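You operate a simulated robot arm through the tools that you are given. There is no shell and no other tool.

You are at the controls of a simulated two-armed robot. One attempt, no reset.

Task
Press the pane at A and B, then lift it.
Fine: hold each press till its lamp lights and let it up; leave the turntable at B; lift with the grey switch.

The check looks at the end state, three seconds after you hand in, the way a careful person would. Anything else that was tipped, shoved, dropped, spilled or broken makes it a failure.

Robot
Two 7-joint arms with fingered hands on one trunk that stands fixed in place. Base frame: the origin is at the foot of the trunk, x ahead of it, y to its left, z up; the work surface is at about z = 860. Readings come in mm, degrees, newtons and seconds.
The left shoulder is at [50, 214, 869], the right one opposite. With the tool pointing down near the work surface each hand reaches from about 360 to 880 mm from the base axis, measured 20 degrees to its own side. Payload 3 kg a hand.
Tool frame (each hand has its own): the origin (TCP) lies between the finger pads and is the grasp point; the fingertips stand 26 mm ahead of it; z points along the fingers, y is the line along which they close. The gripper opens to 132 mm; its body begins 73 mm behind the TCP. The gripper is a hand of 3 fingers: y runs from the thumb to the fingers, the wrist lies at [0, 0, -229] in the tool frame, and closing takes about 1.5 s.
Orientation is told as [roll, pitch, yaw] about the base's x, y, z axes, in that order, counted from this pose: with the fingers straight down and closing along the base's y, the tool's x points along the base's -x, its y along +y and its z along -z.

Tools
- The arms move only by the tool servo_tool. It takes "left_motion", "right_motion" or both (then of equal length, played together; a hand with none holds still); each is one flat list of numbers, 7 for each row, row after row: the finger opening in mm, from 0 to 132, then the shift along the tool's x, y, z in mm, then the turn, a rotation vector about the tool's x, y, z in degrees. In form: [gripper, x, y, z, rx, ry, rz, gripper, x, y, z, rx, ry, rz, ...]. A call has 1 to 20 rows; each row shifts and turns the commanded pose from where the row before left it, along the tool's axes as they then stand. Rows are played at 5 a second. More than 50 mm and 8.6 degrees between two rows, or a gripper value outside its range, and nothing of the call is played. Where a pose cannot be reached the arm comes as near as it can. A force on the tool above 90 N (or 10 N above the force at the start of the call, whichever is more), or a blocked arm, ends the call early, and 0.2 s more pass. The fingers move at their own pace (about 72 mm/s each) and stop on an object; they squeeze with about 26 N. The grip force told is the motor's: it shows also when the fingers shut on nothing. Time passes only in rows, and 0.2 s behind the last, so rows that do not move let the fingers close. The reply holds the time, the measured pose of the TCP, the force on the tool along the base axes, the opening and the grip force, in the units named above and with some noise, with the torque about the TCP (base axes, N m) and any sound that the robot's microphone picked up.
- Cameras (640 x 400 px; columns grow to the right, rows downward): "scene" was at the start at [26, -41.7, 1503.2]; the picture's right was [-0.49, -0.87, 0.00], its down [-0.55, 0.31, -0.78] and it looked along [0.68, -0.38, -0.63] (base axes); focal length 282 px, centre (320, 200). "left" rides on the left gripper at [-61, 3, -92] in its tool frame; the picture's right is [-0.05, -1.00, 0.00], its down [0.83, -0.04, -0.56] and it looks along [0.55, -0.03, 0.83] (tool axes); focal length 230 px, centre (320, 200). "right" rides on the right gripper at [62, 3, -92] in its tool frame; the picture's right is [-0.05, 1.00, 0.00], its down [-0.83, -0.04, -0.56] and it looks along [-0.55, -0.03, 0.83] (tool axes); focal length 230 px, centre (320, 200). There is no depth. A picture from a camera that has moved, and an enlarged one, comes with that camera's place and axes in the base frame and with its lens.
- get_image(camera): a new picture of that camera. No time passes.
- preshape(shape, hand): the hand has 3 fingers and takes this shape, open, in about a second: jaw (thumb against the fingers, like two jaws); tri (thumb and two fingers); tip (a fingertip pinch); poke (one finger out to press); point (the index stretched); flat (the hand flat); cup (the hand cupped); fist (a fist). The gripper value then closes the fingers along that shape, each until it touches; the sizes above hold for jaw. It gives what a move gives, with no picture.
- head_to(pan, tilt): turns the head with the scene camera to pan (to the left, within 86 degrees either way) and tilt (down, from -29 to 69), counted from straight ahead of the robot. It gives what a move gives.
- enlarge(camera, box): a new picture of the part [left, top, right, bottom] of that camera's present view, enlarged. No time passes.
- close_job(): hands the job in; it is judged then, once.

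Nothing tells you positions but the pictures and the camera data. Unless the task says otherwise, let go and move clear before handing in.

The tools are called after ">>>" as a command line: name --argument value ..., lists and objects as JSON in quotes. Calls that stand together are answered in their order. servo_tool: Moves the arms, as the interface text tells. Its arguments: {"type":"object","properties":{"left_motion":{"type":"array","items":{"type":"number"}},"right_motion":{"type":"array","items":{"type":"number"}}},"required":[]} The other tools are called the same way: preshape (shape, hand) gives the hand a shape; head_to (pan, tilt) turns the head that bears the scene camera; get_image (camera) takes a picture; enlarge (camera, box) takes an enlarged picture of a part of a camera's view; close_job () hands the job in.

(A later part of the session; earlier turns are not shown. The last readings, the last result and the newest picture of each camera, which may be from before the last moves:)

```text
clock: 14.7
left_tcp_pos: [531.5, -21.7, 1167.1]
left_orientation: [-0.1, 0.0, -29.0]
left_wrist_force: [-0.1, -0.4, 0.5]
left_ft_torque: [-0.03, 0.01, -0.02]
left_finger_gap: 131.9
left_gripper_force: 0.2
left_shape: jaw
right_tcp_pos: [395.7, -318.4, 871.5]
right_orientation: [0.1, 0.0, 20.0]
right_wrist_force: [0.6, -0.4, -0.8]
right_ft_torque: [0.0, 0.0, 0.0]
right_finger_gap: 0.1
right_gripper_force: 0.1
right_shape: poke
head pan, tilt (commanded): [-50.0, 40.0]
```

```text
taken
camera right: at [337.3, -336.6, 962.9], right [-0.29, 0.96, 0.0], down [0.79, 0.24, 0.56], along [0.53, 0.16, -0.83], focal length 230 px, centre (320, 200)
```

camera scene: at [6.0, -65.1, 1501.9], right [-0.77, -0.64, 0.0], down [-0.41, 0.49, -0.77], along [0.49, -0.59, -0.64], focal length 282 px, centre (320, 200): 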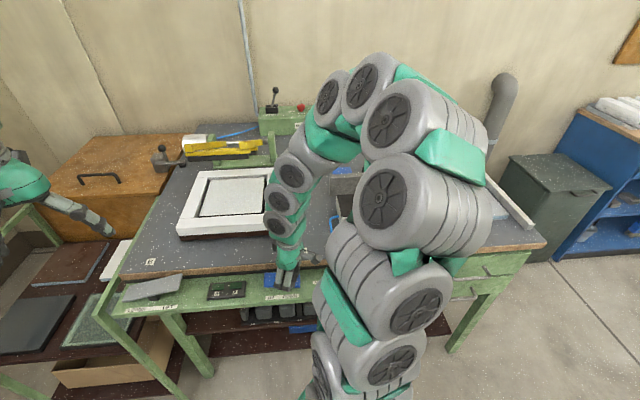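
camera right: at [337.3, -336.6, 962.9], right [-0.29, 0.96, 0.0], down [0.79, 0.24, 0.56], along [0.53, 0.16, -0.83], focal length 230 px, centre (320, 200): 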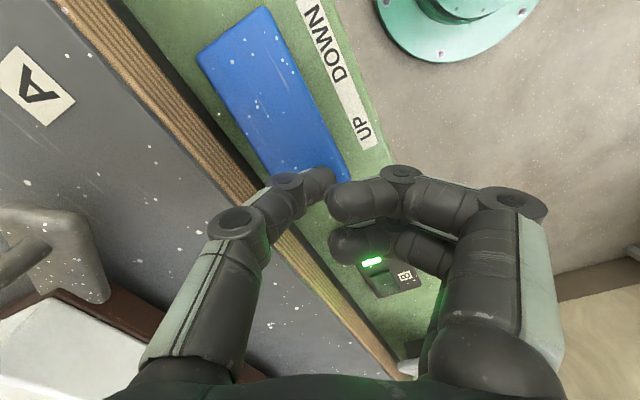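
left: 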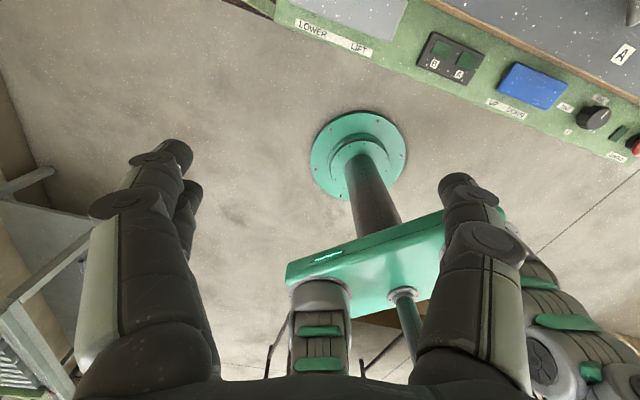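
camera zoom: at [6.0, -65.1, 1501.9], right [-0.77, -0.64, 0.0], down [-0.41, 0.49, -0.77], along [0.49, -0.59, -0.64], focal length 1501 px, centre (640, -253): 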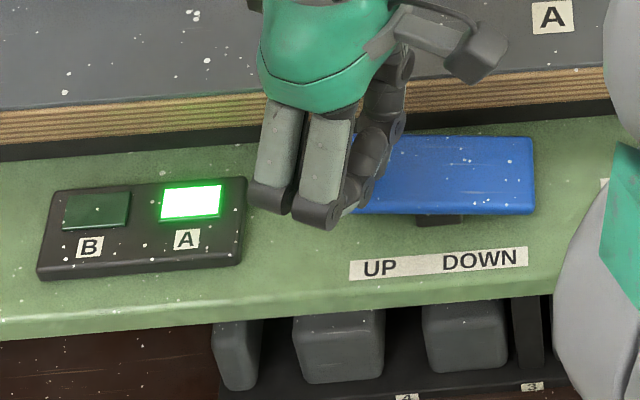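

The tip sits about 15 mm in from the UP end. Pressing down gently.

>>> servo_tool --right_motion '[0, 0, 0, 4, 0, 0, 0, 0, 0, 0, 4, 0, 0, 0, 0, 0, 0, 3, 0, 0, 0]'

>>> get_image --camera "scene"

```text
clock: 15.5
left_tcp_pos: [533.0, -22.2, 1168.4]
left_orientation: [0.0, 0.1, -29.0]
left_wrist_force: [0.1, -0.6, 0.4]
left_ft_torque: [-0.02, -0.03, -0.02]
left_finger_gap: 132.1
left_gripper_force: 0.1
left_shape: jaw
right_tcp_pos: [393.6, -317.8, 860.6]
right_orientation: [0.0, 0.1, 20.1]
right_wrist_force: [-0.9, 0.1, -0.2]
right_ft_torque: [0.0, 0.0, -0.01]
right_finger_gap: 0.1
right_gripper_force: 0.0
right_shape: poke
head pan, tilt (commanded): [-50.0, 40.0]
```

```text
taken
camera scene: at [6.0, -65.1, 1501.9], right [-0.77, -0.64, 0.0], down [-0.41, 0.49, -0.77], along [0.49, -0.59, -0.64], focal length 282 px, centre (320, 200)
```

scene: 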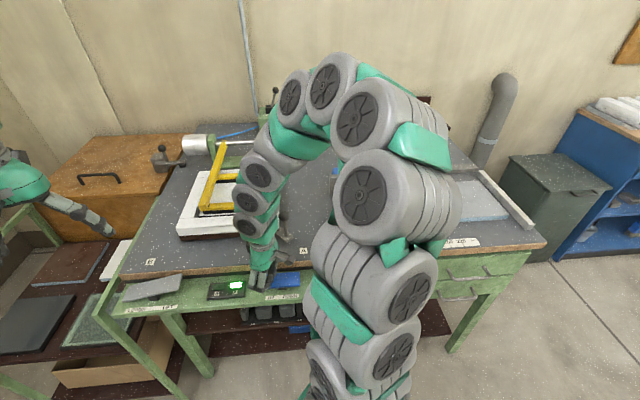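

>>> servo_tool --right_motion '[0, 0, 0, 3, 0, 0, 0, 0, 0, 0, 2, 0, 0, 0]'

>>> get_image --camera "scene"

>>> enlarge --camera "scene" --box '[200, 250, 320, 320]'

```text
clock: 16.1
left_tcp_pos: [531.8, -21.8, 1167.2]
left_orientation: [0.0, 0.1, -29.0]
left_wrist_force: [0.1, 0.4, 0.1]
left_ft_torque: [-0.01, 0.01, 0.02]
left_finger_gap: 131.8
left_gripper_force: 0.0
left_shape: jaw
right_tcp_pos: [394.1, -317.7, 855.3]
right_orientation: [0.0, 0.0, 20.0]
right_wrist_force: [2.5, 0.6, 1.7]
right_ft_torque: [0.03, 0.0, -0.02]
right_finger_gap: 0.0
right_gripper_force: 0.1
right_shape: poke
head pan, tilt (commanded): [-50.0, 40.0]
```

```text
taken
camera scene: at [5.9, -65.1, 1501.9], right [-0.77, -0.64, 0.0], down [-0.41, 0.49, -0.77], along [0.49, -0.59, -0.64], focal length 282 px, centre (320, 200)
```

scene: 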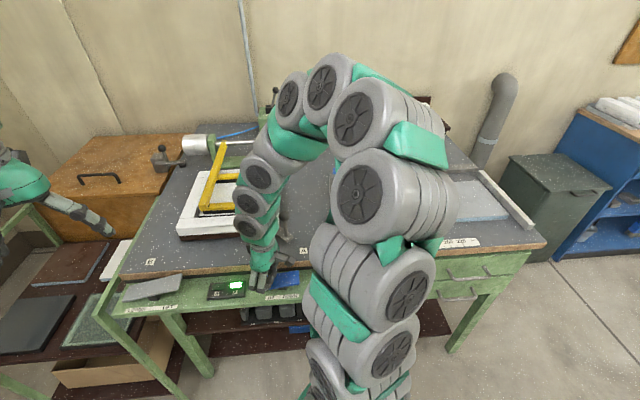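

```text
5.33 times, centred on (260, 285) of scene
camera zoom: at [5.9, -65.1, 1501.9], right [-0.77, -0.64, 0.0], down [-0.41, 0.49, -0.77], along [0.49, -0.59, -0.64], focal length 1501 px, centre (640, -253)
```

zoom: 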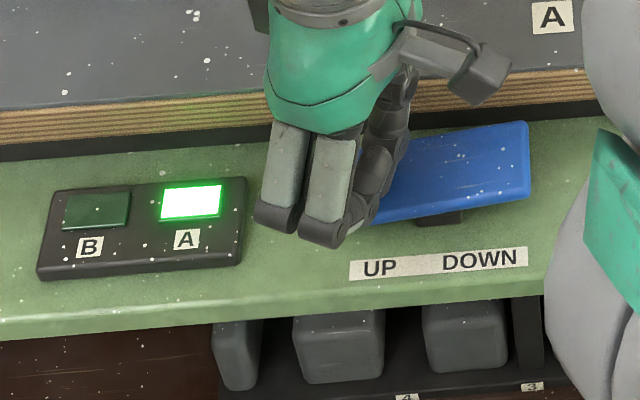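

The paddle has gone over to UP. I'll lift the finger off and let the frame rise.

>>> servo_tool --right_motion '[0, 0, 0, -15, 0, 0, 0, 0, 0, 0, -20, 0, 0, 0, 0, 0, 0, -20, 0, 0, 0, 0, 0, 0, 0, 0, 0, 0]'

>>> get_image --camera "scene"

```text
clock: 17.1
left_tcp_pos: [533.5, -21.1, 1167.5]
left_orientation: [0.0, 0.0, -29.0]
left_wrist_force: [0.6, -0.5, -0.3]
left_ft_torque: [0.01, 0.01, 0.02]
left_finger_gap: 131.9
left_gripper_force: 0.0
left_shape: jaw
right_tcp_pos: [392.8, -316.4, 907.8]
right_orientation: [0.0, 0.0, 20.0]
right_wrist_force: [0.0, 0.9, 0.1]
right_ft_torque: [0.01, 0.0, 0.0]
right_finger_gap: 0.2
right_gripper_force: 0.0
right_shape: poke
head pan, tilt (commanded): [-50.0, 40.0]
```

```text
taken
camera scene: at [5.9, -65.1, 1501.9], right [-0.77, -0.64, 0.0], down [-0.41, 0.49, -0.77], along [0.49, -0.59, -0.64], focal length 282 px, centre (320, 200)
```

scene: 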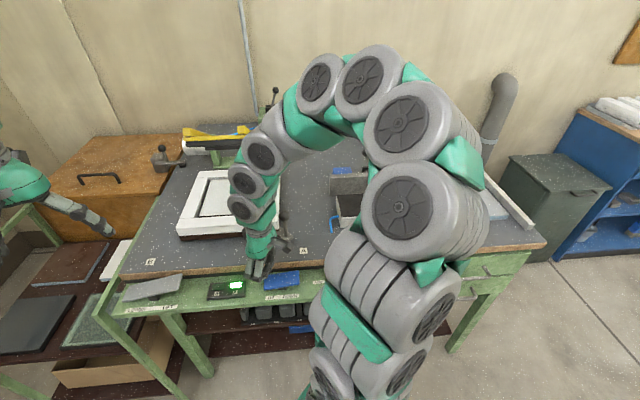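

The frame is swinging up with lamp A still lit. I'll raise the right hand clear and reshape it to a jaw to take the turntable's ball handle.

>>> servo_tool --right_motion '[0, 0, 0, -45, 0, 0, 0, 0, 0, 0, -45, 0, 0, 0, 0, 0, 0, -45, 0, 0, 0, 0, 0, 0, -45, 0, 0, 0, 0, 0, 0, 0, 0, 0, 0]'

>>> preshape --shape "jaw" --hand "right"

>>> get_image --camera "scene"

>>> get_image --camera "right"

```text
clock: 18.3
left_tcp_pos: [533.5, -21.7, 1167.8]
left_orientation: [0.0, 0.0, -29.0]
left_wrist_force: [-0.4, 0.0, -0.5]
left_ft_torque: [0.03, -0.01, -0.04]
left_finger_gap: 131.6
left_gripper_force: 0.0
left_shape: jaw
right_tcp_pos: [391.5, -314.6, 1092.1]
right_orientation: [0.0, 0.1, 20.1]
right_wrist_force: [0.3, -0.4, 0.4]
right_ft_torque: [-0.01, 0.02, 0.0]
right_finger_gap: 0.0
right_gripper_force: 0.1
right_shape: poke
head pan, tilt (commanded): [-50.0, 40.0]
```

```text
clock: 19.2
left_tcp_pos: [533.2, -21.3, 1167.2]
left_orientation: [-0.1, 0.0, -29.0]
left_wrist_force: [-0.4, 0.4, -0.5]
left_ft_torque: [-0.03, 0.0, -0.01]
left_finger_gap: 131.9
left_gripper_force: 0.0
left_shape: jaw
right_tcp_pos: [391.7, -315.9, 1091.0]
right_orientation: [-0.1, 0.0, 20.0]
right_wrist_force: [-0.2, -0.6, -0.6]
right_ft_torque: [0.01, 0.02, -0.01]
right_finger_gap: 132.0
right_gripper_force: 0.2
right_shape: jaw
head pan, tilt (commanded): [-50.0, 40.0]
```

```text
taken
camera scene: at [5.9, -65.1, 1501.9], right [-0.77, -0.64, 0.0], down [-0.41, 0.49, -0.77], along [0.49, -0.59, -0.64], focal length 282 px, centre (320, 200)
```

scene: 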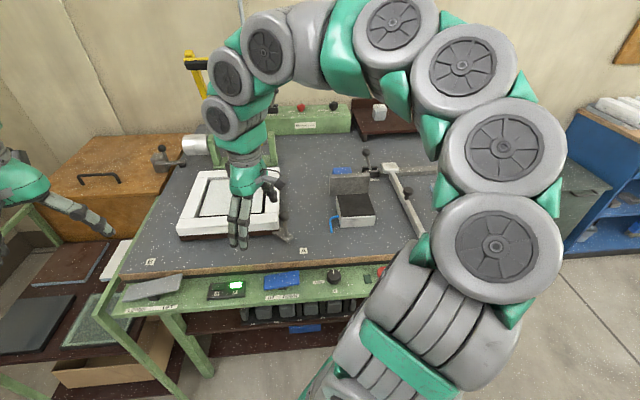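

```text
taken
camera right: at [334.1, -334.6, 1183.0], right [-0.29, 0.96, 0.0], down [0.8, 0.24, 0.56], along [0.53, 0.16, -0.83], focal length 230 px, centre (320, 200)
```

right: 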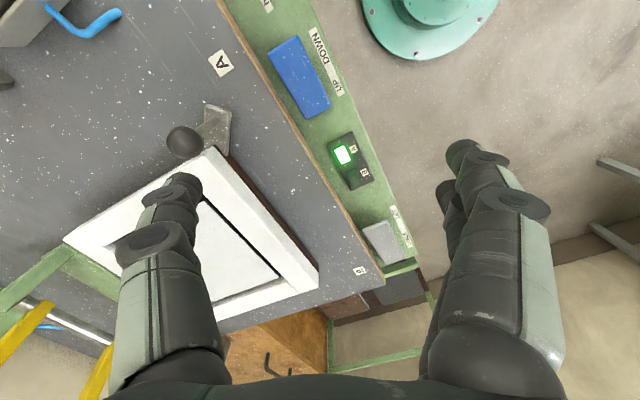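

The frame is back up and lamp A stays lit. The ball of the turntable handle is at about [444,-436,970] with the turntable centre at about [680,-435]; I'll move over the ball.

>>> servo_tool --right_motion '[132, -2.7, -43.6, 0, 0, 0, 0, 132, -2.7, -43.6, 0, 0, 0, 0, 132, -2.7, -43.5, 0, 0, 0, 0, 132, 0, 0, 0, 0, 0, 7.5, 132, 0, 0, 0, 0, 0, 7.5, 132, 0, 0, 0, 0, 0, 7.5, 132, 0, 0, 0, 0, 0, 7.5, 132, 0, 0, 0, 0, 0, 0]'

>>> get_image --camera "right"

>>> get_image --camera "scene"

```text
clock: 21.0
left_tcp_pos: [533.7, -22.2, 1167.8]
left_orientation: [0.0, 0.1, -29.0]
left_wrist_force: [0.6, -0.2, 1.1]
left_ft_torque: [-0.04, -0.01, 0.01]
left_finger_gap: 132.1
left_gripper_force: 0.1
left_shape: jaw
right_tcp_pos: [446.6, -439.8, 1089.8]
right_orientation: [0.1, 0.0, -10.2]
right_wrist_force: [-0.2, 0.2, 1.1]
right_ft_torque: [0.02, 0.03, -0.01]
right_finger_gap: 131.9
right_gripper_force: 0.1
right_shape: jaw
head pan, tilt (commanded): [-50.0, 40.0]
```

```text
taken
camera right: at [386.9, -425.5, 1182.5], right [0.23, 0.97, 0.0], down [0.81, -0.19, 0.56], along [0.54, -0.13, -0.83], focal length 230 px, centre (320, 200)
```

right: 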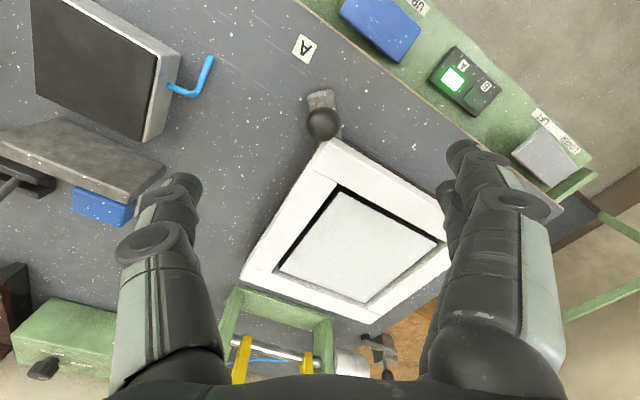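

```text
taken
camera scene: at [5.9, -65.1, 1501.9], right [-0.77, -0.64, 0.0], down [-0.41, 0.49, -0.77], along [0.49, -0.59, -0.64], focal length 282 px, centre (320, 200)
```

scene: 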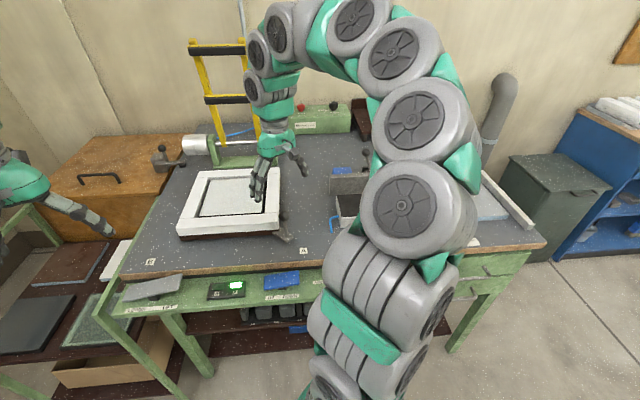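

Ball confirmed at about [443,-436,970], in line below the hand. Descending with the fingers wide open on both sides of it.

>>> servo_tool --right_motion '[132, 4.1, 3.1, 0, 0, 0, 0, 132, 0, 0, 40, 0, 0, 0, 132, 0, 0, 40, 0, 0, 0, 132, 0, 0, 38, 0, 0, 0]'

>>> get_image --camera "right"

>>> enlarge --camera "scene" --box '[200, 130, 360, 270]'

```text
clock: 22.0
left_tcp_pos: [533.4, -21.2, 1167.2]
left_orientation: [0.0, 0.0, -29.0]
left_wrist_force: [-0.3, 0.1, 0.8]
left_ft_torque: [-0.01, -0.01, -0.03]
left_finger_gap: 131.8
left_gripper_force: 0.2
left_shape: jaw
right_tcp_pos: [439.5, -434.2, 974.9]
right_orientation: [0.0, 0.0, -10.0]
right_wrist_force: [-0.2, 0.4, 0.5]
right_ft_torque: [-0.01, 0.02, 0.03]
right_finger_gap: 132.1
right_gripper_force: 0.1
right_shape: jaw
head pan, tilt (commanded): [-50.0, 40.0]
```

```text
taken
camera right: at [381.3, -421.0, 1067.0], right [0.22, 0.97, 0.0], down [0.81, -0.19, 0.56], along [0.54, -0.12, -0.83], focal length 230 px, centre (320, 200)
```

right: 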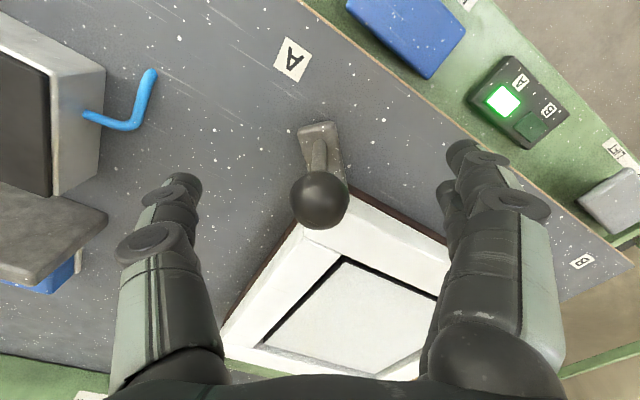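

```text
2.86 times, centred on (280, 200) of scene
camera zoom: at [6.0, -65.1, 1501.9], right [-0.77, -0.64, 0.0], down [-0.41, 0.49, -0.77], along [0.49, -0.59, -0.64], focal length 804 px, centre (434, 200)
```

zoom: 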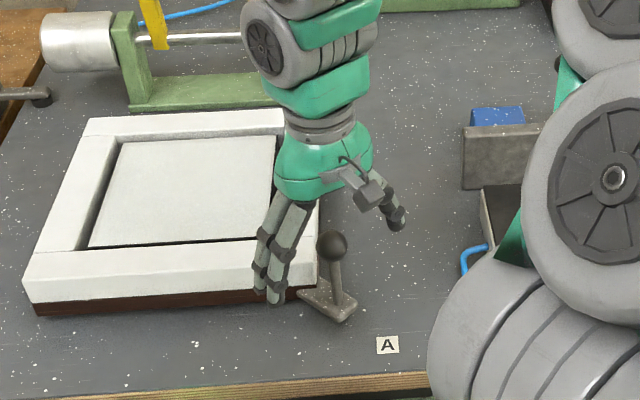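

The ball is exactly at the grasp point. Closing the fingers on it.

>>> servo_tool --right_motion '[80, 0, 0, 0, 0, 0, 0, 50, 0, 0, 0, 0, 0, 0, 20, 0, 0, 0, 0, 0, 0, 20, 0, 0, 0, 0, 0, 0, 20, 0, 0, 0, 0, 0, 0, 20, 0, 0, 0, 0, 0, 0]'

>>> get_image --camera "right"

>>> enlarge --camera "scene" --box '[200, 130, 360, 270]'

```text
clock: 23.4
left_tcp_pos: [532.4, -22.2, 1167.5]
left_orientation: [0.0, 0.0, -29.1]
left_wrist_force: [-0.4, -0.1, 0.2]
left_ft_torque: [-0.01, -0.05, -0.01]
left_finger_gap: 131.9
left_gripper_force: 0.0
left_shape: jaw
right_tcp_pos: [440.1, -434.2, 974.9]
right_orientation: [0.0, 0.0, -10.0]
right_wrist_force: [-0.3, -0.5, -0.6]
right_ft_torque: [0.0, 0.03, 0.01]
right_finger_gap: 21.1
right_gripper_force: 0.1
right_shape: jaw
head pan, tilt (commanded): [-50.0, 40.0]
```

```text
taken
camera right: at [381.3, -421.0, 1067.3], right [0.22, 0.97, 0.0], down [0.81, -0.19, 0.56], along [0.54, -0.12, -0.83], focal length 230 px, centre (320, 200)
```

right: 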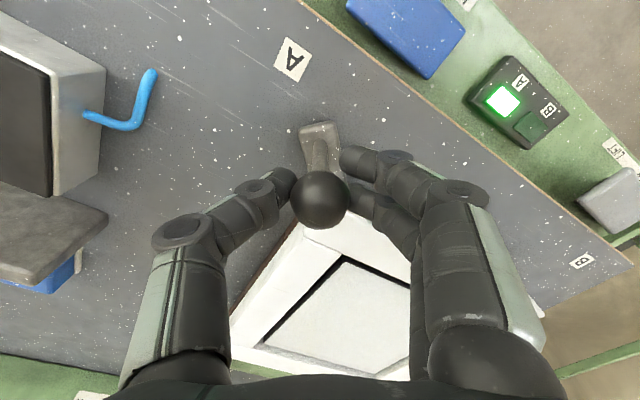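

```text
2.86 times, centred on (280, 200) of scene
camera zoom: at [5.9, -65.1, 1501.9], right [-0.77, -0.64, 0.0], down [-0.41, 0.49, -0.77], along [0.49, -0.59, -0.64], focal length 804 px, centre (434, 200)
```

zoom: 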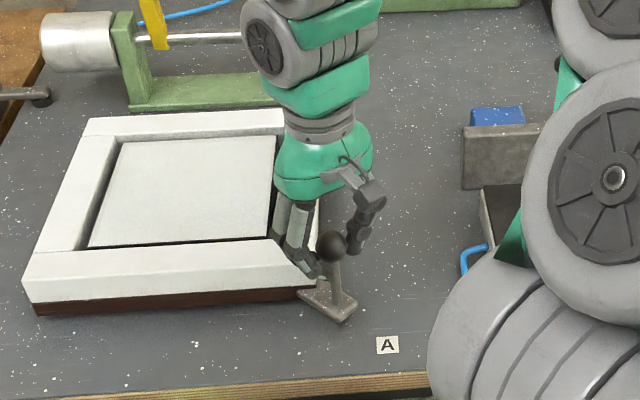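

The fingertips are just beneath the ball, around the stem, not yet touching. I'll close further until they touch the stem.

>>> servo_tool --right_motion '[10, 0, 0, 0, 0, 0, 0, 5, 0, 0, 0, 0, 0, 0, 0, 0, 0, 0, 0, 0, 0, 0, 0, 0, 0, 0, 0, 0]'

>>> get_image --camera "right"

```text
clock: 24.4
left_tcp_pos: [532.6, -20.6, 1167.5]
left_orientation: [0.1, 0.0, -29.0]
left_wrist_force: [-0.2, 0.6, -0.2]
left_ft_torque: [-0.02, 0.0, -0.01]
left_finger_gap: 132.0
left_gripper_force: 0.0
left_shape: jaw
right_tcp_pos: [439.4, -434.9, 975.1]
right_orientation: [0.0, 0.1, -10.0]
right_wrist_force: [-5.5, -0.3, -12.7]
right_ft_torque: [0.04, 0.09, -0.08]
right_finger_gap: 14.2
right_gripper_force: 26.4
right_shape: jaw
head pan, tilt (commanded): [-50.0, 40.0]
```

```text
taken
camera right: at [381.1, -421.0, 1067.1], right [0.22, 0.97, 0.0], down [0.81, -0.19, 0.55], along [0.54, -0.12, -0.83], focal length 230 px, centre (320, 200)
```

right: 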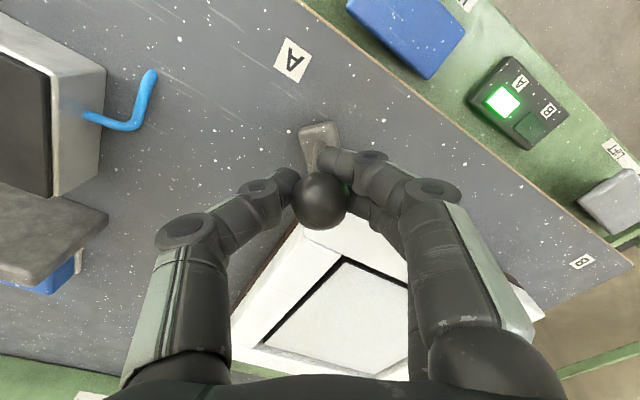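

I have a firm grip on the handle's stem just below the ball. Now I swing it along the arc about [680,-435], clockwise towards B, the first 30° in small steps.

>>> servo_tool --right_motion '[0, 1.83, 12.27, 0, 0, 0, 1.5, 0, 1.51, 12.32, 0, 0, 0, 1.5, 0, 1.19, 12.35, 0, 0, 0, 1.5, 0, 0.87, 12.38, 0, 0, 0, 1.5, 0, 0.54, 12.4, 0, 0, 0, 1.5, 0, 0.22, 12.41, 0, 0, 0, 1.5, 0, -0.11, 12.41, 0, 0, 0, 1.5, 0, -0.43, 12.4, 0, 0, 0, 1.5, 0, -0.76, 12.39, 0, 0, 0, 1.5, 0, -1.08, 12.36, 0, 0, 0, 1.5]'

>>> get_image --camera "right"

>>> get_image --camera "scene"

```text
clock: 26.6
left_tcp_pos: [532.1, -21.5, 1166.6]
left_orientation: [0.0, -0.1, -28.9]
left_wrist_force: [0.5, -0.8, 0.4]
left_ft_torque: [0.0, -0.01, -0.01]
left_finger_gap: 131.9
left_gripper_force: 0.1
left_shape: jaw
right_tcp_pos: [472.9, -315.2, 971.6]
right_orientation: [0.0, 0.3, -25.0]
right_wrist_force: [-29.2, 13.0, -9.4]
right_ft_torque: [0.16, 0.39, -0.37]
right_finger_gap: 13.1
right_gripper_force: 26.0
right_shape: jaw
head pan, tilt (commanded): [-50.0, 40.0]
```

```text
taken
camera right: at [419.3, -287.4, 1063.7], right [0.47, 0.88, 0.0], down [0.74, -0.39, 0.55], along [0.49, -0.26, -0.83], focal length 230 px, centre (320, 200)
```

right: 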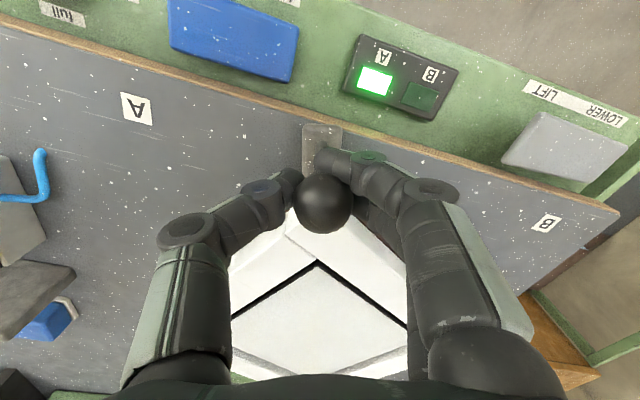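

```text
taken
camera scene: at [5.6, -64.9, 1501.9], right [-0.77, -0.64, 0.0], down [-0.41, 0.49, -0.77], along [0.49, -0.59, -0.64], focal length 282 px, centre (320, 200)
```

scene: 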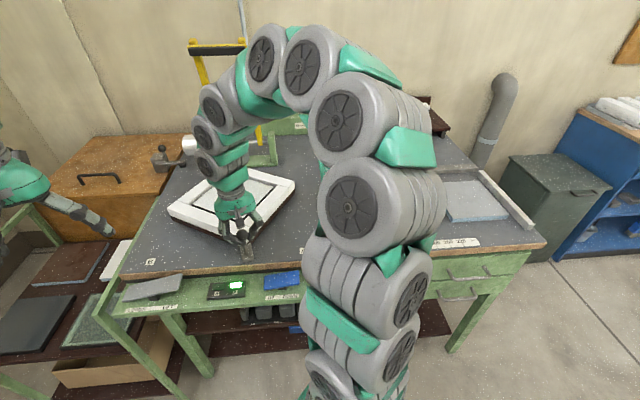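

The turntable turned 30° without trouble; friction is small (~3 N) but there's a ~30 N outward radial pull, so my arc is slightly too tight. I'll ease outward by a few mm and read the force again.

>>> servo_tool --right_motion '[0, 2, 0.2, 0, 0, 0, 0, 0, 2, 0.2, 0, 0, 0, 0]'

```text
clock: 27.2
left_tcp_pos: [532.3, -20.6, 1167.7]
left_orientation: [0.0, 0.0, -29.0]
left_wrist_force: [1.0, 1.2, 0.4]
left_ft_torque: [-0.03, 0.01, -0.01]
left_finger_gap: 132.0
left_gripper_force: 0.0
left_shape: jaw
right_tcp_pos: [471.2, -315.2, 972.8]
right_orientation: [0.0, -0.1, -25.0]
right_wrist_force: [-8.3, 2.6, -21.4]
right_ft_torque: [0.03, 0.23, -0.38]
right_finger_gap: 12.3
right_gripper_force: 25.6
right_shape: jaw
head pan, tilt (commanded): [-50.0, 40.0]
```

The radial pull dropped to ~8 N, which puts the real centre nearer [680,-426]. Continuing on the corrected arc for another 24°.

>>> servo_tool --right_motion '[0, 0.42, 12.41, 0, 0, 0, 1.5, 0, -1.3, 12.38, 0, 0, 0, 1.5, 0, -1.63, 12.34, 0, 0, 0, 1.5, 0, -1.95, 12.3, 0, 0, 0, 1.5, 0, -2.27, 12.24, 0, 0, 0, 1.5, 0, -2.59, 12.18, 0, 0, 0, 1.5, 0, -2.91, 12.11, 0, 0, 0, 1.5, 0, -3.22, 12.03, 0, 0, 0, 1.5]'

>>> get_image --camera "right"

>>> get_image --camera "scene"

```text
clock: 29.0
left_tcp_pos: [533.4, -21.7, 1167.1]
left_orientation: [0.0, 0.1, -29.1]
left_wrist_force: [0.5, 0.8, 0.2]
left_ft_torque: [-0.02, 0.03, 0.02]
left_finger_gap: 131.9
left_gripper_force: 0.0
left_shape: jaw
right_tcp_pos: [532.7, -239.6, 972.0]
right_orientation: [0.0, 0.1, -37.0]
right_wrist_force: [0.5, -1.4, -15.3]
right_ft_torque: [-0.03, 0.19, -0.05]
right_finger_gap: 9.8
right_gripper_force: 26.1
right_shape: jaw
head pan, tilt (commanded): [-50.0, 40.0]
```

```text
taken
camera right: at [486.4, -200.6, 1063.2], right [0.64, 0.77, 0.0], down [0.64, -0.54, 0.55], along [0.42, -0.36, -0.83], focal length 230 px, centre (320, 200)
```

right: 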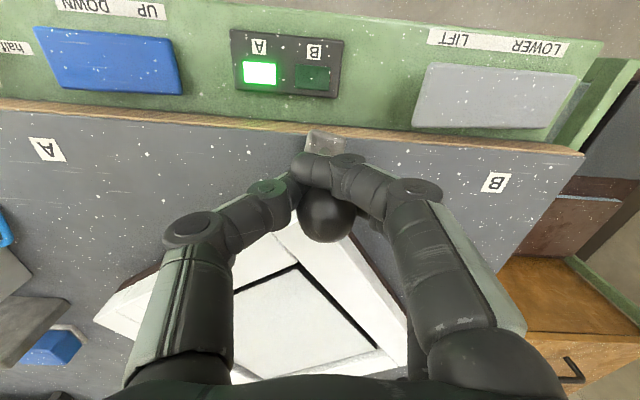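

```text
taken
camera scene: at [6.1, -65.2, 1501.9], right [-0.77, -0.64, 0.0], down [-0.41, 0.49, -0.77], along [0.49, -0.59, -0.64], focal length 282 px, centre (320, 200)
```

scene: 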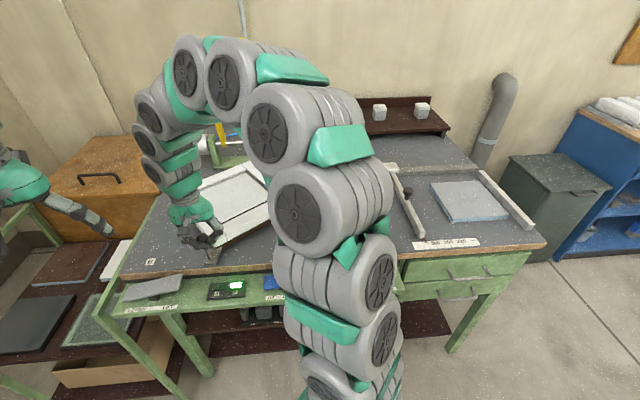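

Lateral force is almost nil now, so the arc is right, and the handle is at about 128°. Continuing another 24° while moving the left hand out of the way.

>>> servo_tool --right_motion '[0, -3.54, 11.94, 0, 0, 0, 1.5, 0, -3.85, 11.84, 0, 0, 0, 1.5, 0, -4.16, 11.74, 0, 0, 0, 1.5, 0, -4.46, 11.62, 0, 0, 0, 1.5, 0, -4.76, 11.5, 0, 0, 0, 1.5, 0, -5.06, 11.37, 0, 0, 0, 1.5, 0, -5.36, 11.24, 0, 0, 0, 1.5, 0, -5.65, 11.09, 0, 0, 0, 1.5]' --left_motion '[132, 10, 15, 0, 0, 0, 0, 132, 10, 15, 0, 0, 0, 0, 132, 10, 15, 0, 0, 0, 0, 132, 10, 15, 0, 0, 0, 0, 132, 10, 15, 0, 0, 0, 0, 132, 10, 15, 0, 0, 0, 0, 132, 10, 15, 0, 0, 0, 0, 132, 0, 0, 0, 0, 0, 0]'

>>> get_image --camera "right"

>>> get_image --camera "scene"

```text
clock: 30.8
left_tcp_pos: [521.7, 104.0, 1168.8]
left_orientation: [-0.1, 0.0, -28.9]
left_wrist_force: [0.2, 1.2, -1.1]
left_ft_torque: [0.0, 0.02, 0.01]
left_finger_gap: 131.8
left_gripper_force: 0.0
left_shape: jaw
right_tcp_pos: [622.2, -194.6, 971.8]
right_orientation: [0.0, -0.1, -49.0]
right_wrist_force: [-0.4, -0.9, -19.2]
right_ft_torque: [0.07, 0.16, -0.08]
right_finger_gap: 8.5
right_gripper_force: 25.6
right_shape: jaw
head pan, tilt (commanded): [-50.0, 40.0]
```

```text
taken
camera right: at [584.7, -146.3, 1064.2], right [0.79, 0.62, 0.0], down [0.51, -0.66, 0.56], along [0.34, -0.44, -0.83], focal length 230 px, centre (320, 200)
```

right: 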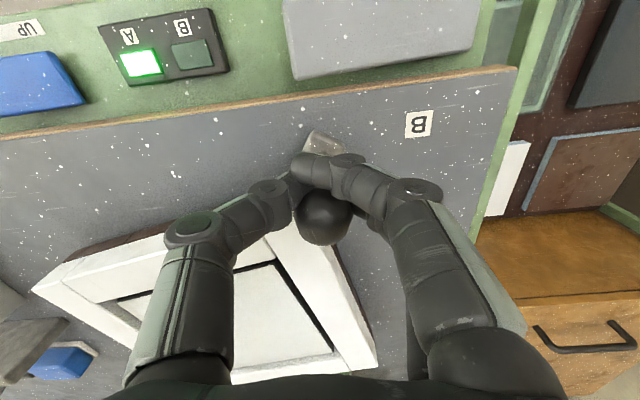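

```text
taken
camera scene: at [6.2, -65.2, 1501.9], right [-0.77, -0.64, 0.0], down [-0.41, 0.49, -0.77], along [0.49, -0.59, -0.64], focal length 282 px, centre (320, 200)
```

scene: 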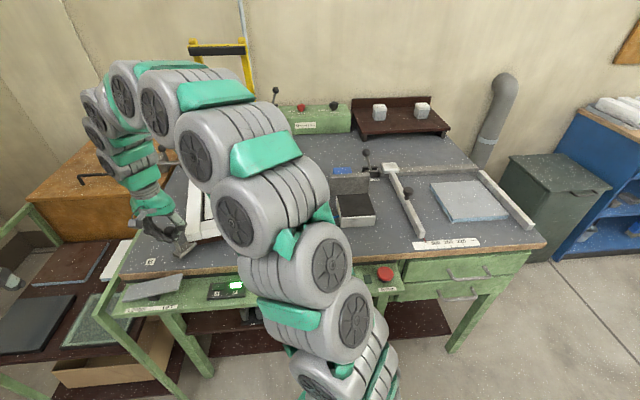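

The handle is at about 104° and mark B lies at about 89–90°. Last stretch now, in the final steps, watching for a stop.

>>> servo_tool --right_motion '[0, -5.94, 10.94, 0, 0, 0, 1.5, 0, -6.23, 10.78, 0, 0, 0, 1.5, 0, -6.51, 10.62, 0, 0, 0, 1.5, 0, -3.4, 5.2, 0, 0, 0, 0.7]'

>>> get_image --camera "right"

>>> get_image --camera "scene"

```text
clock: 31.8
left_tcp_pos: [522.7, 104.3, 1168.2]
left_orientation: [-0.1, -0.1, -29.1]
left_wrist_force: [-0.1, 0.1, 0.0]
left_ft_torque: [0.01, -0.06, 0.01]
left_finger_gap: 131.9
left_gripper_force: 0.0
left_shape: jaw
right_tcp_pos: [664.2, -188.2, 970.9]
right_orientation: [0.0, 0.0, -54.2]
right_wrist_force: [2.2, 0.9, -14.2]
right_ft_torque: [0.09, 0.06, -0.12]
right_finger_gap: 8.9
right_gripper_force: 25.4
right_shape: jaw
head pan, tilt (commanded): [-50.0, 40.0]
```

```text
taken
camera right: at [632.3, -136.5, 1063.0], right [0.84, 0.54, 0.0], down [0.45, -0.7, 0.55], along [0.3, -0.47, -0.83], focal length 230 px, centre (320, 200)
```

right: 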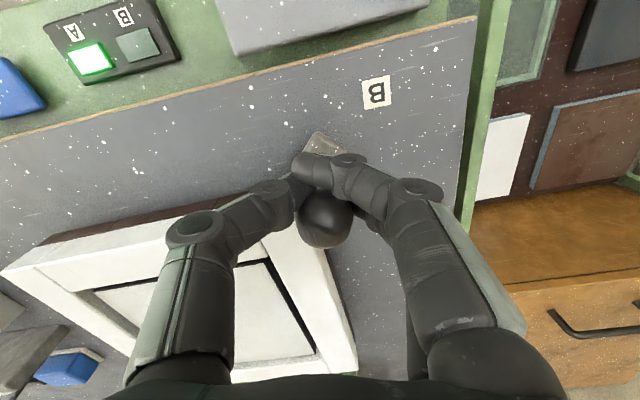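

```text
taken
camera scene: at [6.2, -65.2, 1501.9], right [-0.77, -0.64, 0.0], down [-0.41, 0.49, -0.77], along [0.49, -0.59, -0.64], focal length 282 px, centre (320, 200)
```

scene: 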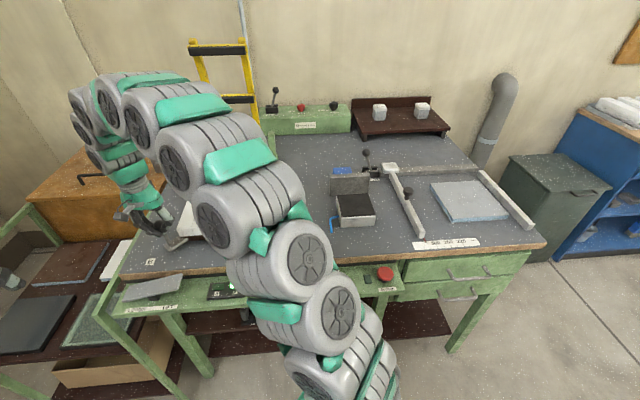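

The handle is at about 94°. I'll creep on in 1.5° steps and feel for the stop at B.

>>> servo_tool --right_motion '[0, -3.38, 5.25, 0, 0, 0, 0.7, 0, 0, 0, 0, 0, 0, 0]'

>>> get_image --camera "right"

```text
clock: 32.4
left_tcp_pos: [522.5, 105.0, 1168.4]
left_orientation: [0.0, 0.0, -29.0]
left_wrist_force: [-1.0, -0.9, -0.8]
left_ft_torque: [-0.02, -0.02, 0.0]
left_finger_gap: 132.2
left_gripper_force: 0.1
left_shape: jaw
right_tcp_pos: [670.9, -187.2, 970.7]
right_orientation: [0.0, 0.1, -54.9]
right_wrist_force: [-1.3, 4.1, -13.2]
right_ft_torque: [0.08, 0.15, -0.11]
right_finger_gap: 9.2
right_gripper_force: 26.2
right_shape: jaw
head pan, tilt (commanded): [-50.0, 40.0]
```

```text
taken
camera right: at [639.1, -135.9, 1062.9], right [0.85, 0.53, 0.0], down [0.44, -0.7, 0.55], along [0.29, -0.47, -0.83], focal length 230 px, centre (320, 200)
```

right: 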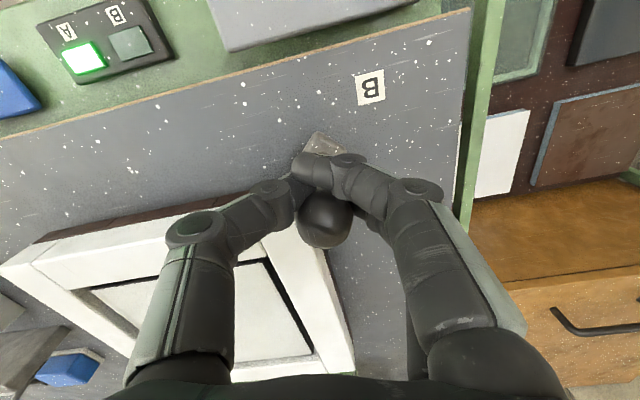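

>>> servo_tool --right_motion '[0, -2.3, 3.4, 0, 0, 0, 0.5, 0, 0, 0, 0, 0, 0, 0]'

```text
clock: 33.0
left_tcp_pos: [522.2, 105.5, 1169.0]
left_orientation: [0.0, 0.0, -29.0]
left_wrist_force: [0.1, -0.7, -0.2]
left_ft_torque: [0.01, 0.0, -0.02]
left_finger_gap: 131.8
left_gripper_force: 0.1
left_shape: jaw
right_tcp_pos: [673.3, -187.1, 970.8]
right_orientation: [-0.2, 0.2, -55.3]
right_wrist_force: [-24.1, 11.4, -12.6]
right_ft_torque: [0.23, 0.43, -0.28]
right_finger_gap: 9.1
right_gripper_force: 25.5
right_shape: jaw
head pan, tilt (commanded): [-50.0, 40.0]
```

A 24 N reaction shows the turntable has reached its stop at B. I'll relax the push, open the fingers fully and rise straight up.

>>> servo_tool --right_motion '[0, 1.4, -2.1, 0, 0, 0, 0, 0, 0, 0, 0, 0, 0, 0]'

>>> servo_tool --right_motion '[30, 0, 0, 0, 0, 0, 0, 80, 0, 0, 0, 0, 0, 0, 132, 0, 0, 0, 0, 0, 0, 132, 0, 0, 0, 0, 0, 0, 132, 0, 0, 0, 0, 0, 0]'

>>> get_image --camera "right"

```text
clock: 33.6
left_tcp_pos: [522.2, 105.2, 1167.4]
left_orientation: [0.1, 0.0, -28.9]
left_wrist_force: [-0.4, 0.2, -0.5]
left_ft_torque: [-0.03, -0.01, 0.0]
left_finger_gap: 132.1
left_gripper_force: 0.1
left_shape: jaw
right_tcp_pos: [672.5, -186.9, 972.0]
right_orientation: [0.0, 0.0, -55.4]
right_wrist_force: [-12.9, 10.0, -20.7]
right_ft_torque: [0.2, 0.27, -0.17]
right_finger_gap: 8.9
right_gripper_force: 26.0
right_shape: jaw
head pan, tilt (commanded): [-50.0, 40.0]
```

```text
clock: 34.8
left_tcp_pos: [521.6, 105.3, 1168.6]
left_orientation: [0.0, 0.0, -28.9]
left_wrist_force: [-0.6, -0.5, 0.1]
left_ft_torque: [0.01, 0.03, 0.02]
left_finger_gap: 131.9
left_gripper_force: 0.0
left_shape: jaw
right_tcp_pos: [672.2, -188.2, 971.0]
right_orientation: [0.0, 0.0, -55.4]
right_wrist_force: [0.4, 0.1, -0.7]
right_ft_torque: [0.0, -0.02, 0.0]
right_finger_gap: 131.8
right_gripper_force: 0.1
right_shape: jaw
head pan, tilt (commanded): [-50.0, 40.0]
```

```text
taken
camera right: at [641.3, -135.3, 1063.8], right [0.85, 0.52, 0.0], down [0.44, -0.71, 0.56], along [0.29, -0.47, -0.83], focal length 230 px, centre (320, 200)
```

right: 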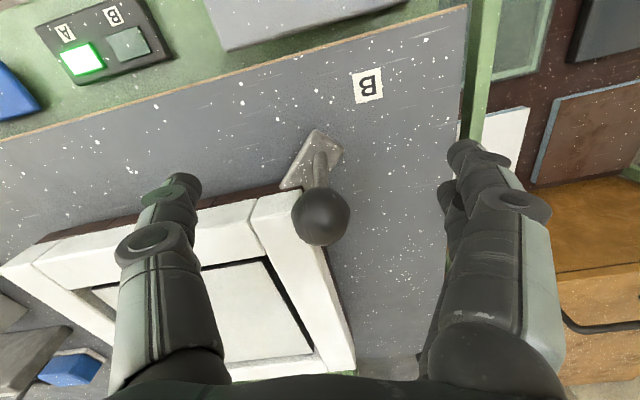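

The handle is released and stands at B's stop. I'll rise straight up, check the turntable, then return toward the blue paddle.

>>> servo_tool --right_motion '[132, 0, 0, -40, 0, 0, 0, 132, 0, 0, -40, 0, 0, 0, 132, 0, 0, -40, 0, 0, 0, 132, 0, 0, -40, 0, 0, 0]'

>>> get_image --camera "right"

```text
clock: 35.8
left_tcp_pos: [523.2, 104.4, 1168.8]
left_orientation: [0.0, 0.0, -29.0]
left_wrist_force: [0.6, 0.7, 0.5]
left_ft_torque: [-0.02, 0.02, 0.03]
left_finger_gap: 131.9
left_gripper_force: 0.1
left_shape: jaw
right_tcp_pos: [673.6, -188.7, 1130.8]
right_orientation: [-0.1, 0.0, -55.4]
right_wrist_force: [0.3, -0.4, -0.1]
right_ft_torque: [0.02, -0.02, 0.0]
right_finger_gap: 132.1
right_gripper_force: 0.1
right_shape: jaw
head pan, tilt (commanded): [-50.0, 40.0]
```

```text
taken
camera right: at [641.9, -137.3, 1223.2], right [0.85, 0.52, 0.0], down [0.44, -0.71, 0.56], along [0.29, -0.47, -0.83], focal length 230 px, centre (320, 200)
```

right: 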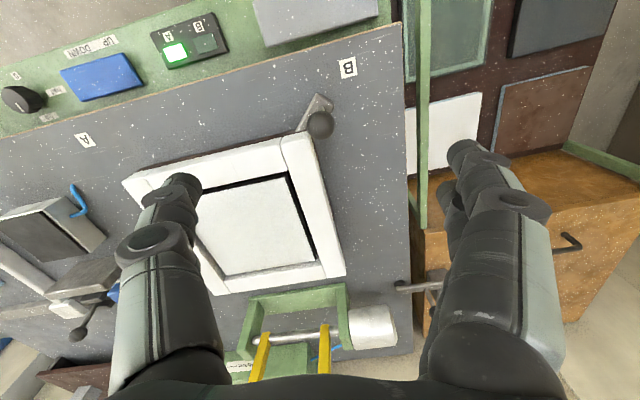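

The frame sits squarely at B. Returning the right hand over the DOWN end of the blue paddle and shaping it to poke.

>>> servo_tool --right_motion '[132, 5.3, -45.5, 0, 0, 0, 0, 132, 5.3, -45.5, 0, 0, 0, 0, 132, 5.3, -45.5, 0, 0, 0, 0, 132, 5.3, -45.5, 0, 0, 0, 0, 132, 5.3, -45.5, 0, 0, 0, 0, 132, 5.3, -45.5, 0, 0, 0, 0, 132, 5.3, -45.5, 0, 0, 0, 0, 132, 5.3, -45.5, 0, 0, 0, 0, 132, 0, 0, 0, 0, 0, -7.5, 132, 0, 0, 0, 0, 0, -7.5, 132, 0, 0, 0, 0, 0, -7.5, 132, 0, 0, 0, 0, 0, -7.5, 132, 0, 0, 0, 0, 0, -7.5, 132, 0, 0, 0, 0, 0, -7.5, 132, 0, 0, 0, 0, 0, -7.5, 132, 0, 0, 0, 0, 0, -7.5, 132, 0, 0, 0, 0, 0, -7.5, 132, 0, 0, 0, 0, 0, -7.9]'

>>> preshape --shape "poke" --hand "right"

>>> get_image --camera "scene"

>>> get_image --camera "right"

```text
clock: 39.6
left_tcp_pos: [521.5, 103.1, 1168.7]
left_orientation: [0.0, 0.0, -29.0]
left_wrist_force: [0.5, -0.1, 0.1]
left_ft_torque: [0.0, -0.03, 0.02]
left_finger_gap: 131.8
left_gripper_force: 0.1
left_shape: jaw
right_tcp_pos: [349.2, -358.7, 1130.4]
right_orientation: [0.0, -0.1, 20.2]
right_wrist_force: [0.2, -1.3, -0.1]
right_ft_torque: [-0.03, 0.0, -0.02]
right_finger_gap: 131.9
right_gripper_force: 0.1
right_shape: jaw
head pan, tilt (commanded): [-50.0, 40.0]
```

```text
clock: 40.5
left_tcp_pos: [521.3, 104.2, 1167.4]
left_orientation: [0.0, 0.0, -28.9]
left_wrist_force: [1.5, 0.0, 0.0]
left_ft_torque: [-0.01, 0.01, 0.03]
left_finger_gap: 131.9
left_gripper_force: 0.0
left_shape: jaw
right_tcp_pos: [350.3, -359.8, 1132.1]
right_orientation: [0.0, -0.1, 20.1]
right_wrist_force: [-0.2, 0.3, 0.2]
right_ft_torque: [0.02, 0.01, 0.03]
right_finger_gap: 0.1
right_gripper_force: 0.0
right_shape: poke
head pan, tilt (commanded): [-50.0, 40.0]
```

```text
taken
camera scene: at [6.0, -65.1, 1501.9], right [-0.77, -0.64, 0.0], down [-0.41, 0.49, -0.77], along [0.49, -0.59, -0.64], focal length 282 px, centre (320, 200)
```

scene: 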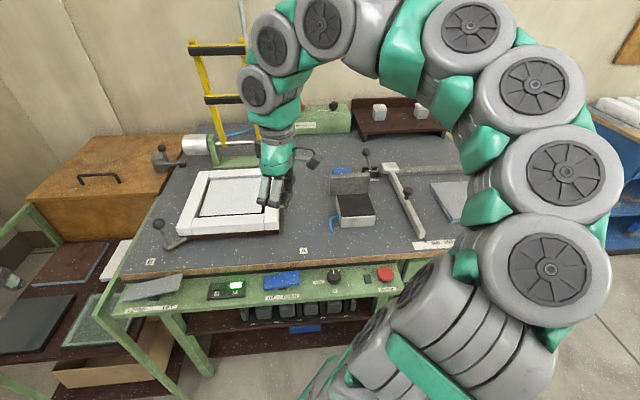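

```text
taken
camera right: at [291.5, -378.4, 1223.6], right [-0.29, 0.96, 0.0], down [0.8, 0.24, 0.56], along [0.53, 0.16, -0.83], focal length 230 px, centre (320, 200)
```

right: 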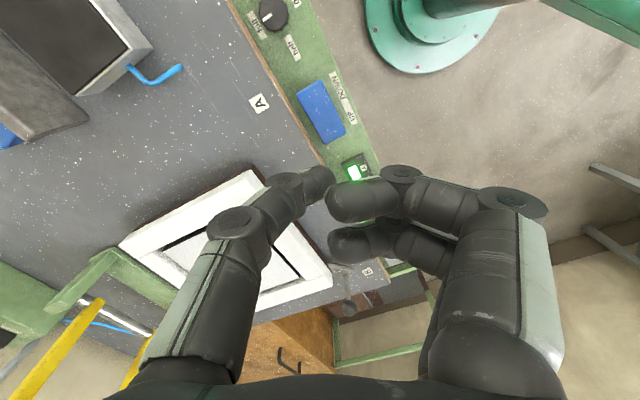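

Everything stands as expected: frame up, turntable at B, lamp A lit. Descending to just above the DOWN end.

>>> servo_tool --right_motion '[0, 1, -2.8, 44, 0, 0, 0, 0, 0, 0, 44, 0, 0, 0, 0, 0, 0, 44, 0, 0, 0, 0, 0, 0, 44, 0, 0, 0, 0, 0, 0, 44, 0, 0, 0, 0, 0, 0, 40, 0, 0, 0, 0, 0, 0, 0, 0, 0, 0]'

>>> enlarge --camera "scene" --box '[120, 120, 340, 320]'

```text
clock: 42.1
left_tcp_pos: [521.6, 103.2, 1168.4]
left_orientation: [0.1, 0.1, -29.1]
left_wrist_force: [0.3, -0.3, 0.3]
left_ft_torque: [0.03, 0.02, 0.0]
left_finger_gap: 132.1
left_gripper_force: 0.0
left_shape: jaw
right_tcp_pos: [349.3, -363.4, 870.0]
right_orientation: [0.0, 0.0, 20.0]
right_wrist_force: [0.0, 0.9, -0.6]
right_ft_torque: [0.01, -0.01, 0.0]
right_finger_gap: 0.0
right_gripper_force: 0.0
right_shape: poke
head pan, tilt (commanded): [-50.0, 40.0]
```

```text
2.00 times, centred on (230, 220) of scene
camera zoom: at [5.9, -65.1, 1501.9], right [-0.77, -0.64, 0.0], down [-0.41, 0.49, -0.77], along [0.49, -0.59, -0.64], focal length 563 px, centre (500, 160)
```

zoom: 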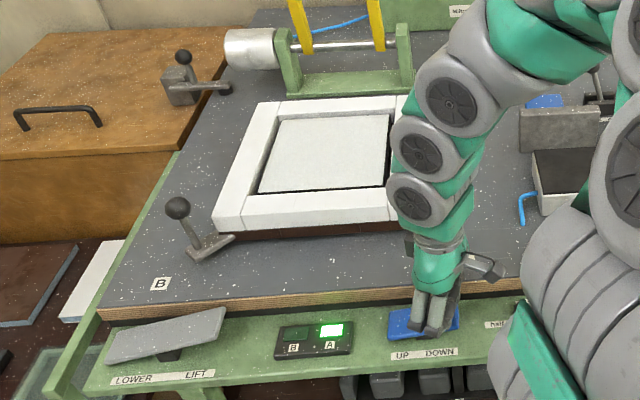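

Positioned just above the DOWN end with the handle at B. Pressing the paddle to DOWN.

>>> servo_tool --right_motion '[0, 0, 0, 4, 0, 0, 0, 0, 0, 0, 4, 0, 0, 0, 0, 0, 0, 3, 0, 0, 0, 0, 0, 0, 3, 0, 0, 0]'

>>> get_image --camera "scene"

```text
clock: 43.1
left_tcp_pos: [522.4, 104.7, 1167.9]
left_orientation: [0.0, -0.1, -29.0]
left_wrist_force: [0.0, -0.1, -0.9]
left_ft_torque: [0.0, -0.01, -0.01]
left_finger_gap: 132.1
left_gripper_force: 0.1
left_shape: jaw
right_tcp_pos: [349.3, -362.1, 857.4]
right_orientation: [0.1, 0.0, 20.0]
right_wrist_force: [0.9, -0.6, 0.5]
right_ft_torque: [0.03, -0.03, 0.01]
right_finger_gap: 0.1
right_gripper_force: 0.1
right_shape: poke
head pan, tilt (commanded): [-50.0, 40.0]
```

```text
taken
camera scene: at [6.0, -65.1, 1501.9], right [-0.77, -0.64, 0.0], down [-0.41, 0.49, -0.77], along [0.49, -0.59, -0.64], focal length 282 px, centre (320, 200)
```

scene: 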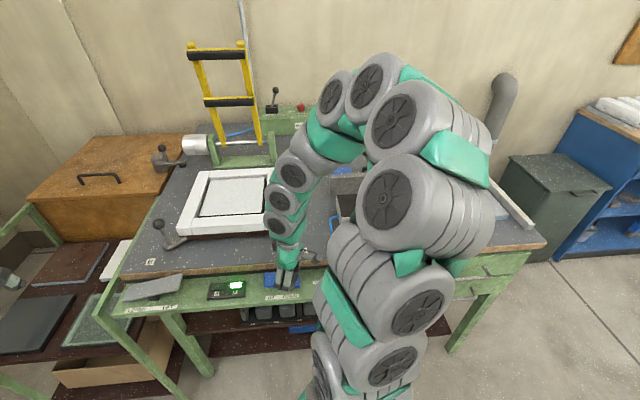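

>>> servo_tool --right_motion '[0, 0, 0, 0, 0, 0, 0, 0, 0, 0, 0, 0, 0, 0, 0, 0, 0, 0, 0, 0, 0]'

>>> get_image --camera "scene"

```text
clock: 43.9
left_tcp_pos: [522.0, 104.1, 1168.2]
left_orientation: [0.0, 0.0, -29.0]
left_wrist_force: [0.8, -0.6, -0.3]
left_ft_torque: [-0.01, -0.04, -0.01]
left_finger_gap: 131.8
left_gripper_force: 0.1
left_shape: jaw
right_tcp_pos: [349.7, -362.0, 859.3]
right_orientation: [0.0, -0.1, 20.1]
right_wrist_force: [-0.7, -0.2, 0.3]
right_ft_torque: [0.0, 0.01, 0.01]
right_finger_gap: 0.1
right_gripper_force: 0.0
right_shape: poke
head pan, tilt (commanded): [-50.0, 40.0]
```

```text
taken
camera scene: at [5.9, -65.1, 1501.9], right [-0.77, -0.64, 0.0], down [-0.41, 0.49, -0.77], along [0.49, -0.59, -0.64], focal length 282 px, centre (320, 200)
```

scene: 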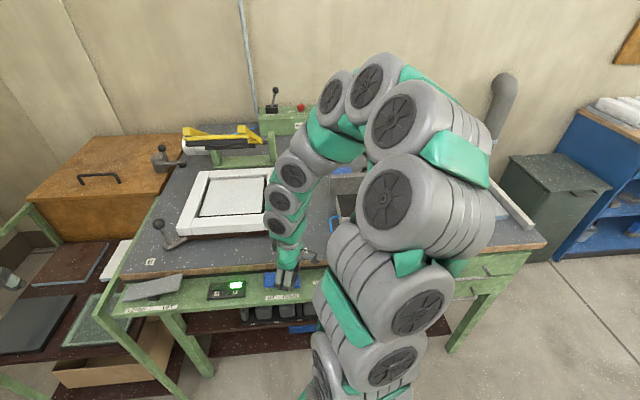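

The frame is coming down on the pane at B. Waiting for lamp B.

>>> servo_tool --right_motion '[0, 0, 0, 0, 0, 0, 0, 0, 0, 0, 0, 0, 0, 0, 0, 0, 0, 0, 0, 0, 0, 0, 0, 0, 0, 0, 0, 0, 0, 0, 0, 0, 0, 0, 0, 0, 0, 0, 0, 0, 0, 0]'

>>> enlarge --camera "scene" --box '[120, 120, 340, 320]'

```text
clock: 45.3
left_tcp_pos: [522.1, 104.0, 1168.5]
left_orientation: [0.0, 0.0, -28.9]
left_wrist_force: [-0.2, 0.5, 0.5]
left_ft_torque: [-0.03, -0.02, 0.02]
left_finger_gap: 132.0
left_gripper_force: 0.0
left_shape: jaw
right_tcp_pos: [350.0, -362.6, 859.2]
right_orientation: [0.0, 0.0, 19.9]
right_wrist_force: [0.0, -0.1, 0.2]
right_ft_torque: [-0.01, -0.01, 0.0]
right_finger_gap: 0.0
right_gripper_force: 0.0
right_shape: poke
head pan, tilt (commanded): [-50.0, 40.0]
```

```text
2.00 times, centred on (230, 220) of scene
camera zoom: at [5.9, -65.1, 1501.9], right [-0.77, -0.64, 0.0], down [-0.41, 0.49, -0.77], along [0.49, -0.59, -0.64], focal length 563 px, centre (500, 160)
```

zoom: 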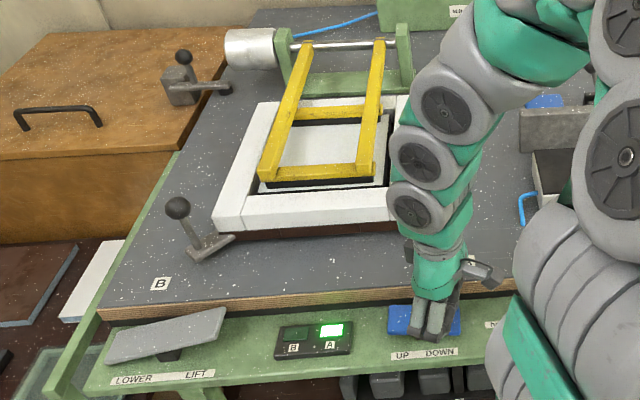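

>>> servo_tool --right_motion '[0, 0, 0, 0, 0, 0, 0, 0, 0, 0, 0, 0, 0, 0, 0, 0, 0, 0, 0, 0, 0]'

>>> enlarge --camera "scene" --box '[120, 120, 340, 320]'

```text
clock: 46.1
left_tcp_pos: [522.6, 104.9, 1168.1]
left_orientation: [0.0, 0.1, -29.1]
left_wrist_force: [0.2, -0.4, -0.6]
left_ft_torque: [-0.01, 0.03, 0.02]
left_finger_gap: 131.8
left_gripper_force: 0.0
left_shape: jaw
right_tcp_pos: [349.7, -362.3, 857.9]
right_orientation: [0.0, 0.1, 20.0]
right_wrist_force: [-0.8, 0.2, -0.1]
right_ft_torque: [0.02, 0.03, 0.01]
right_finger_gap: 0.1
right_gripper_force: 0.1
right_shape: poke
head pan, tilt (commanded): [-50.0, 40.0]
```

```text
2.00 times, centred on (230, 220) of scene
camera zoom: at [5.9, -65.1, 1501.9], right [-0.77, -0.64, 0.0], down [-0.41, 0.49, -0.77], along [0.49, -0.59, -0.64], focal length 563 px, centre (500, 160)
```

zoom: 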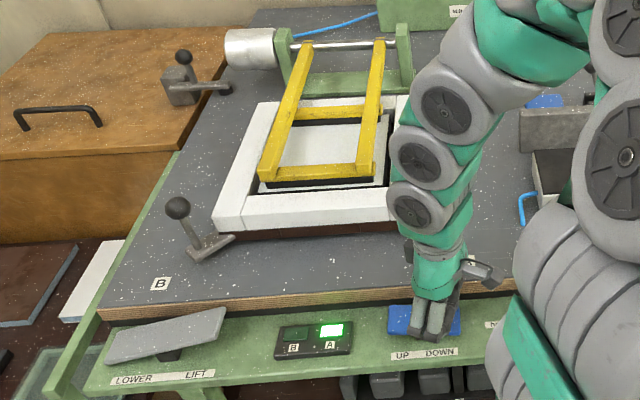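

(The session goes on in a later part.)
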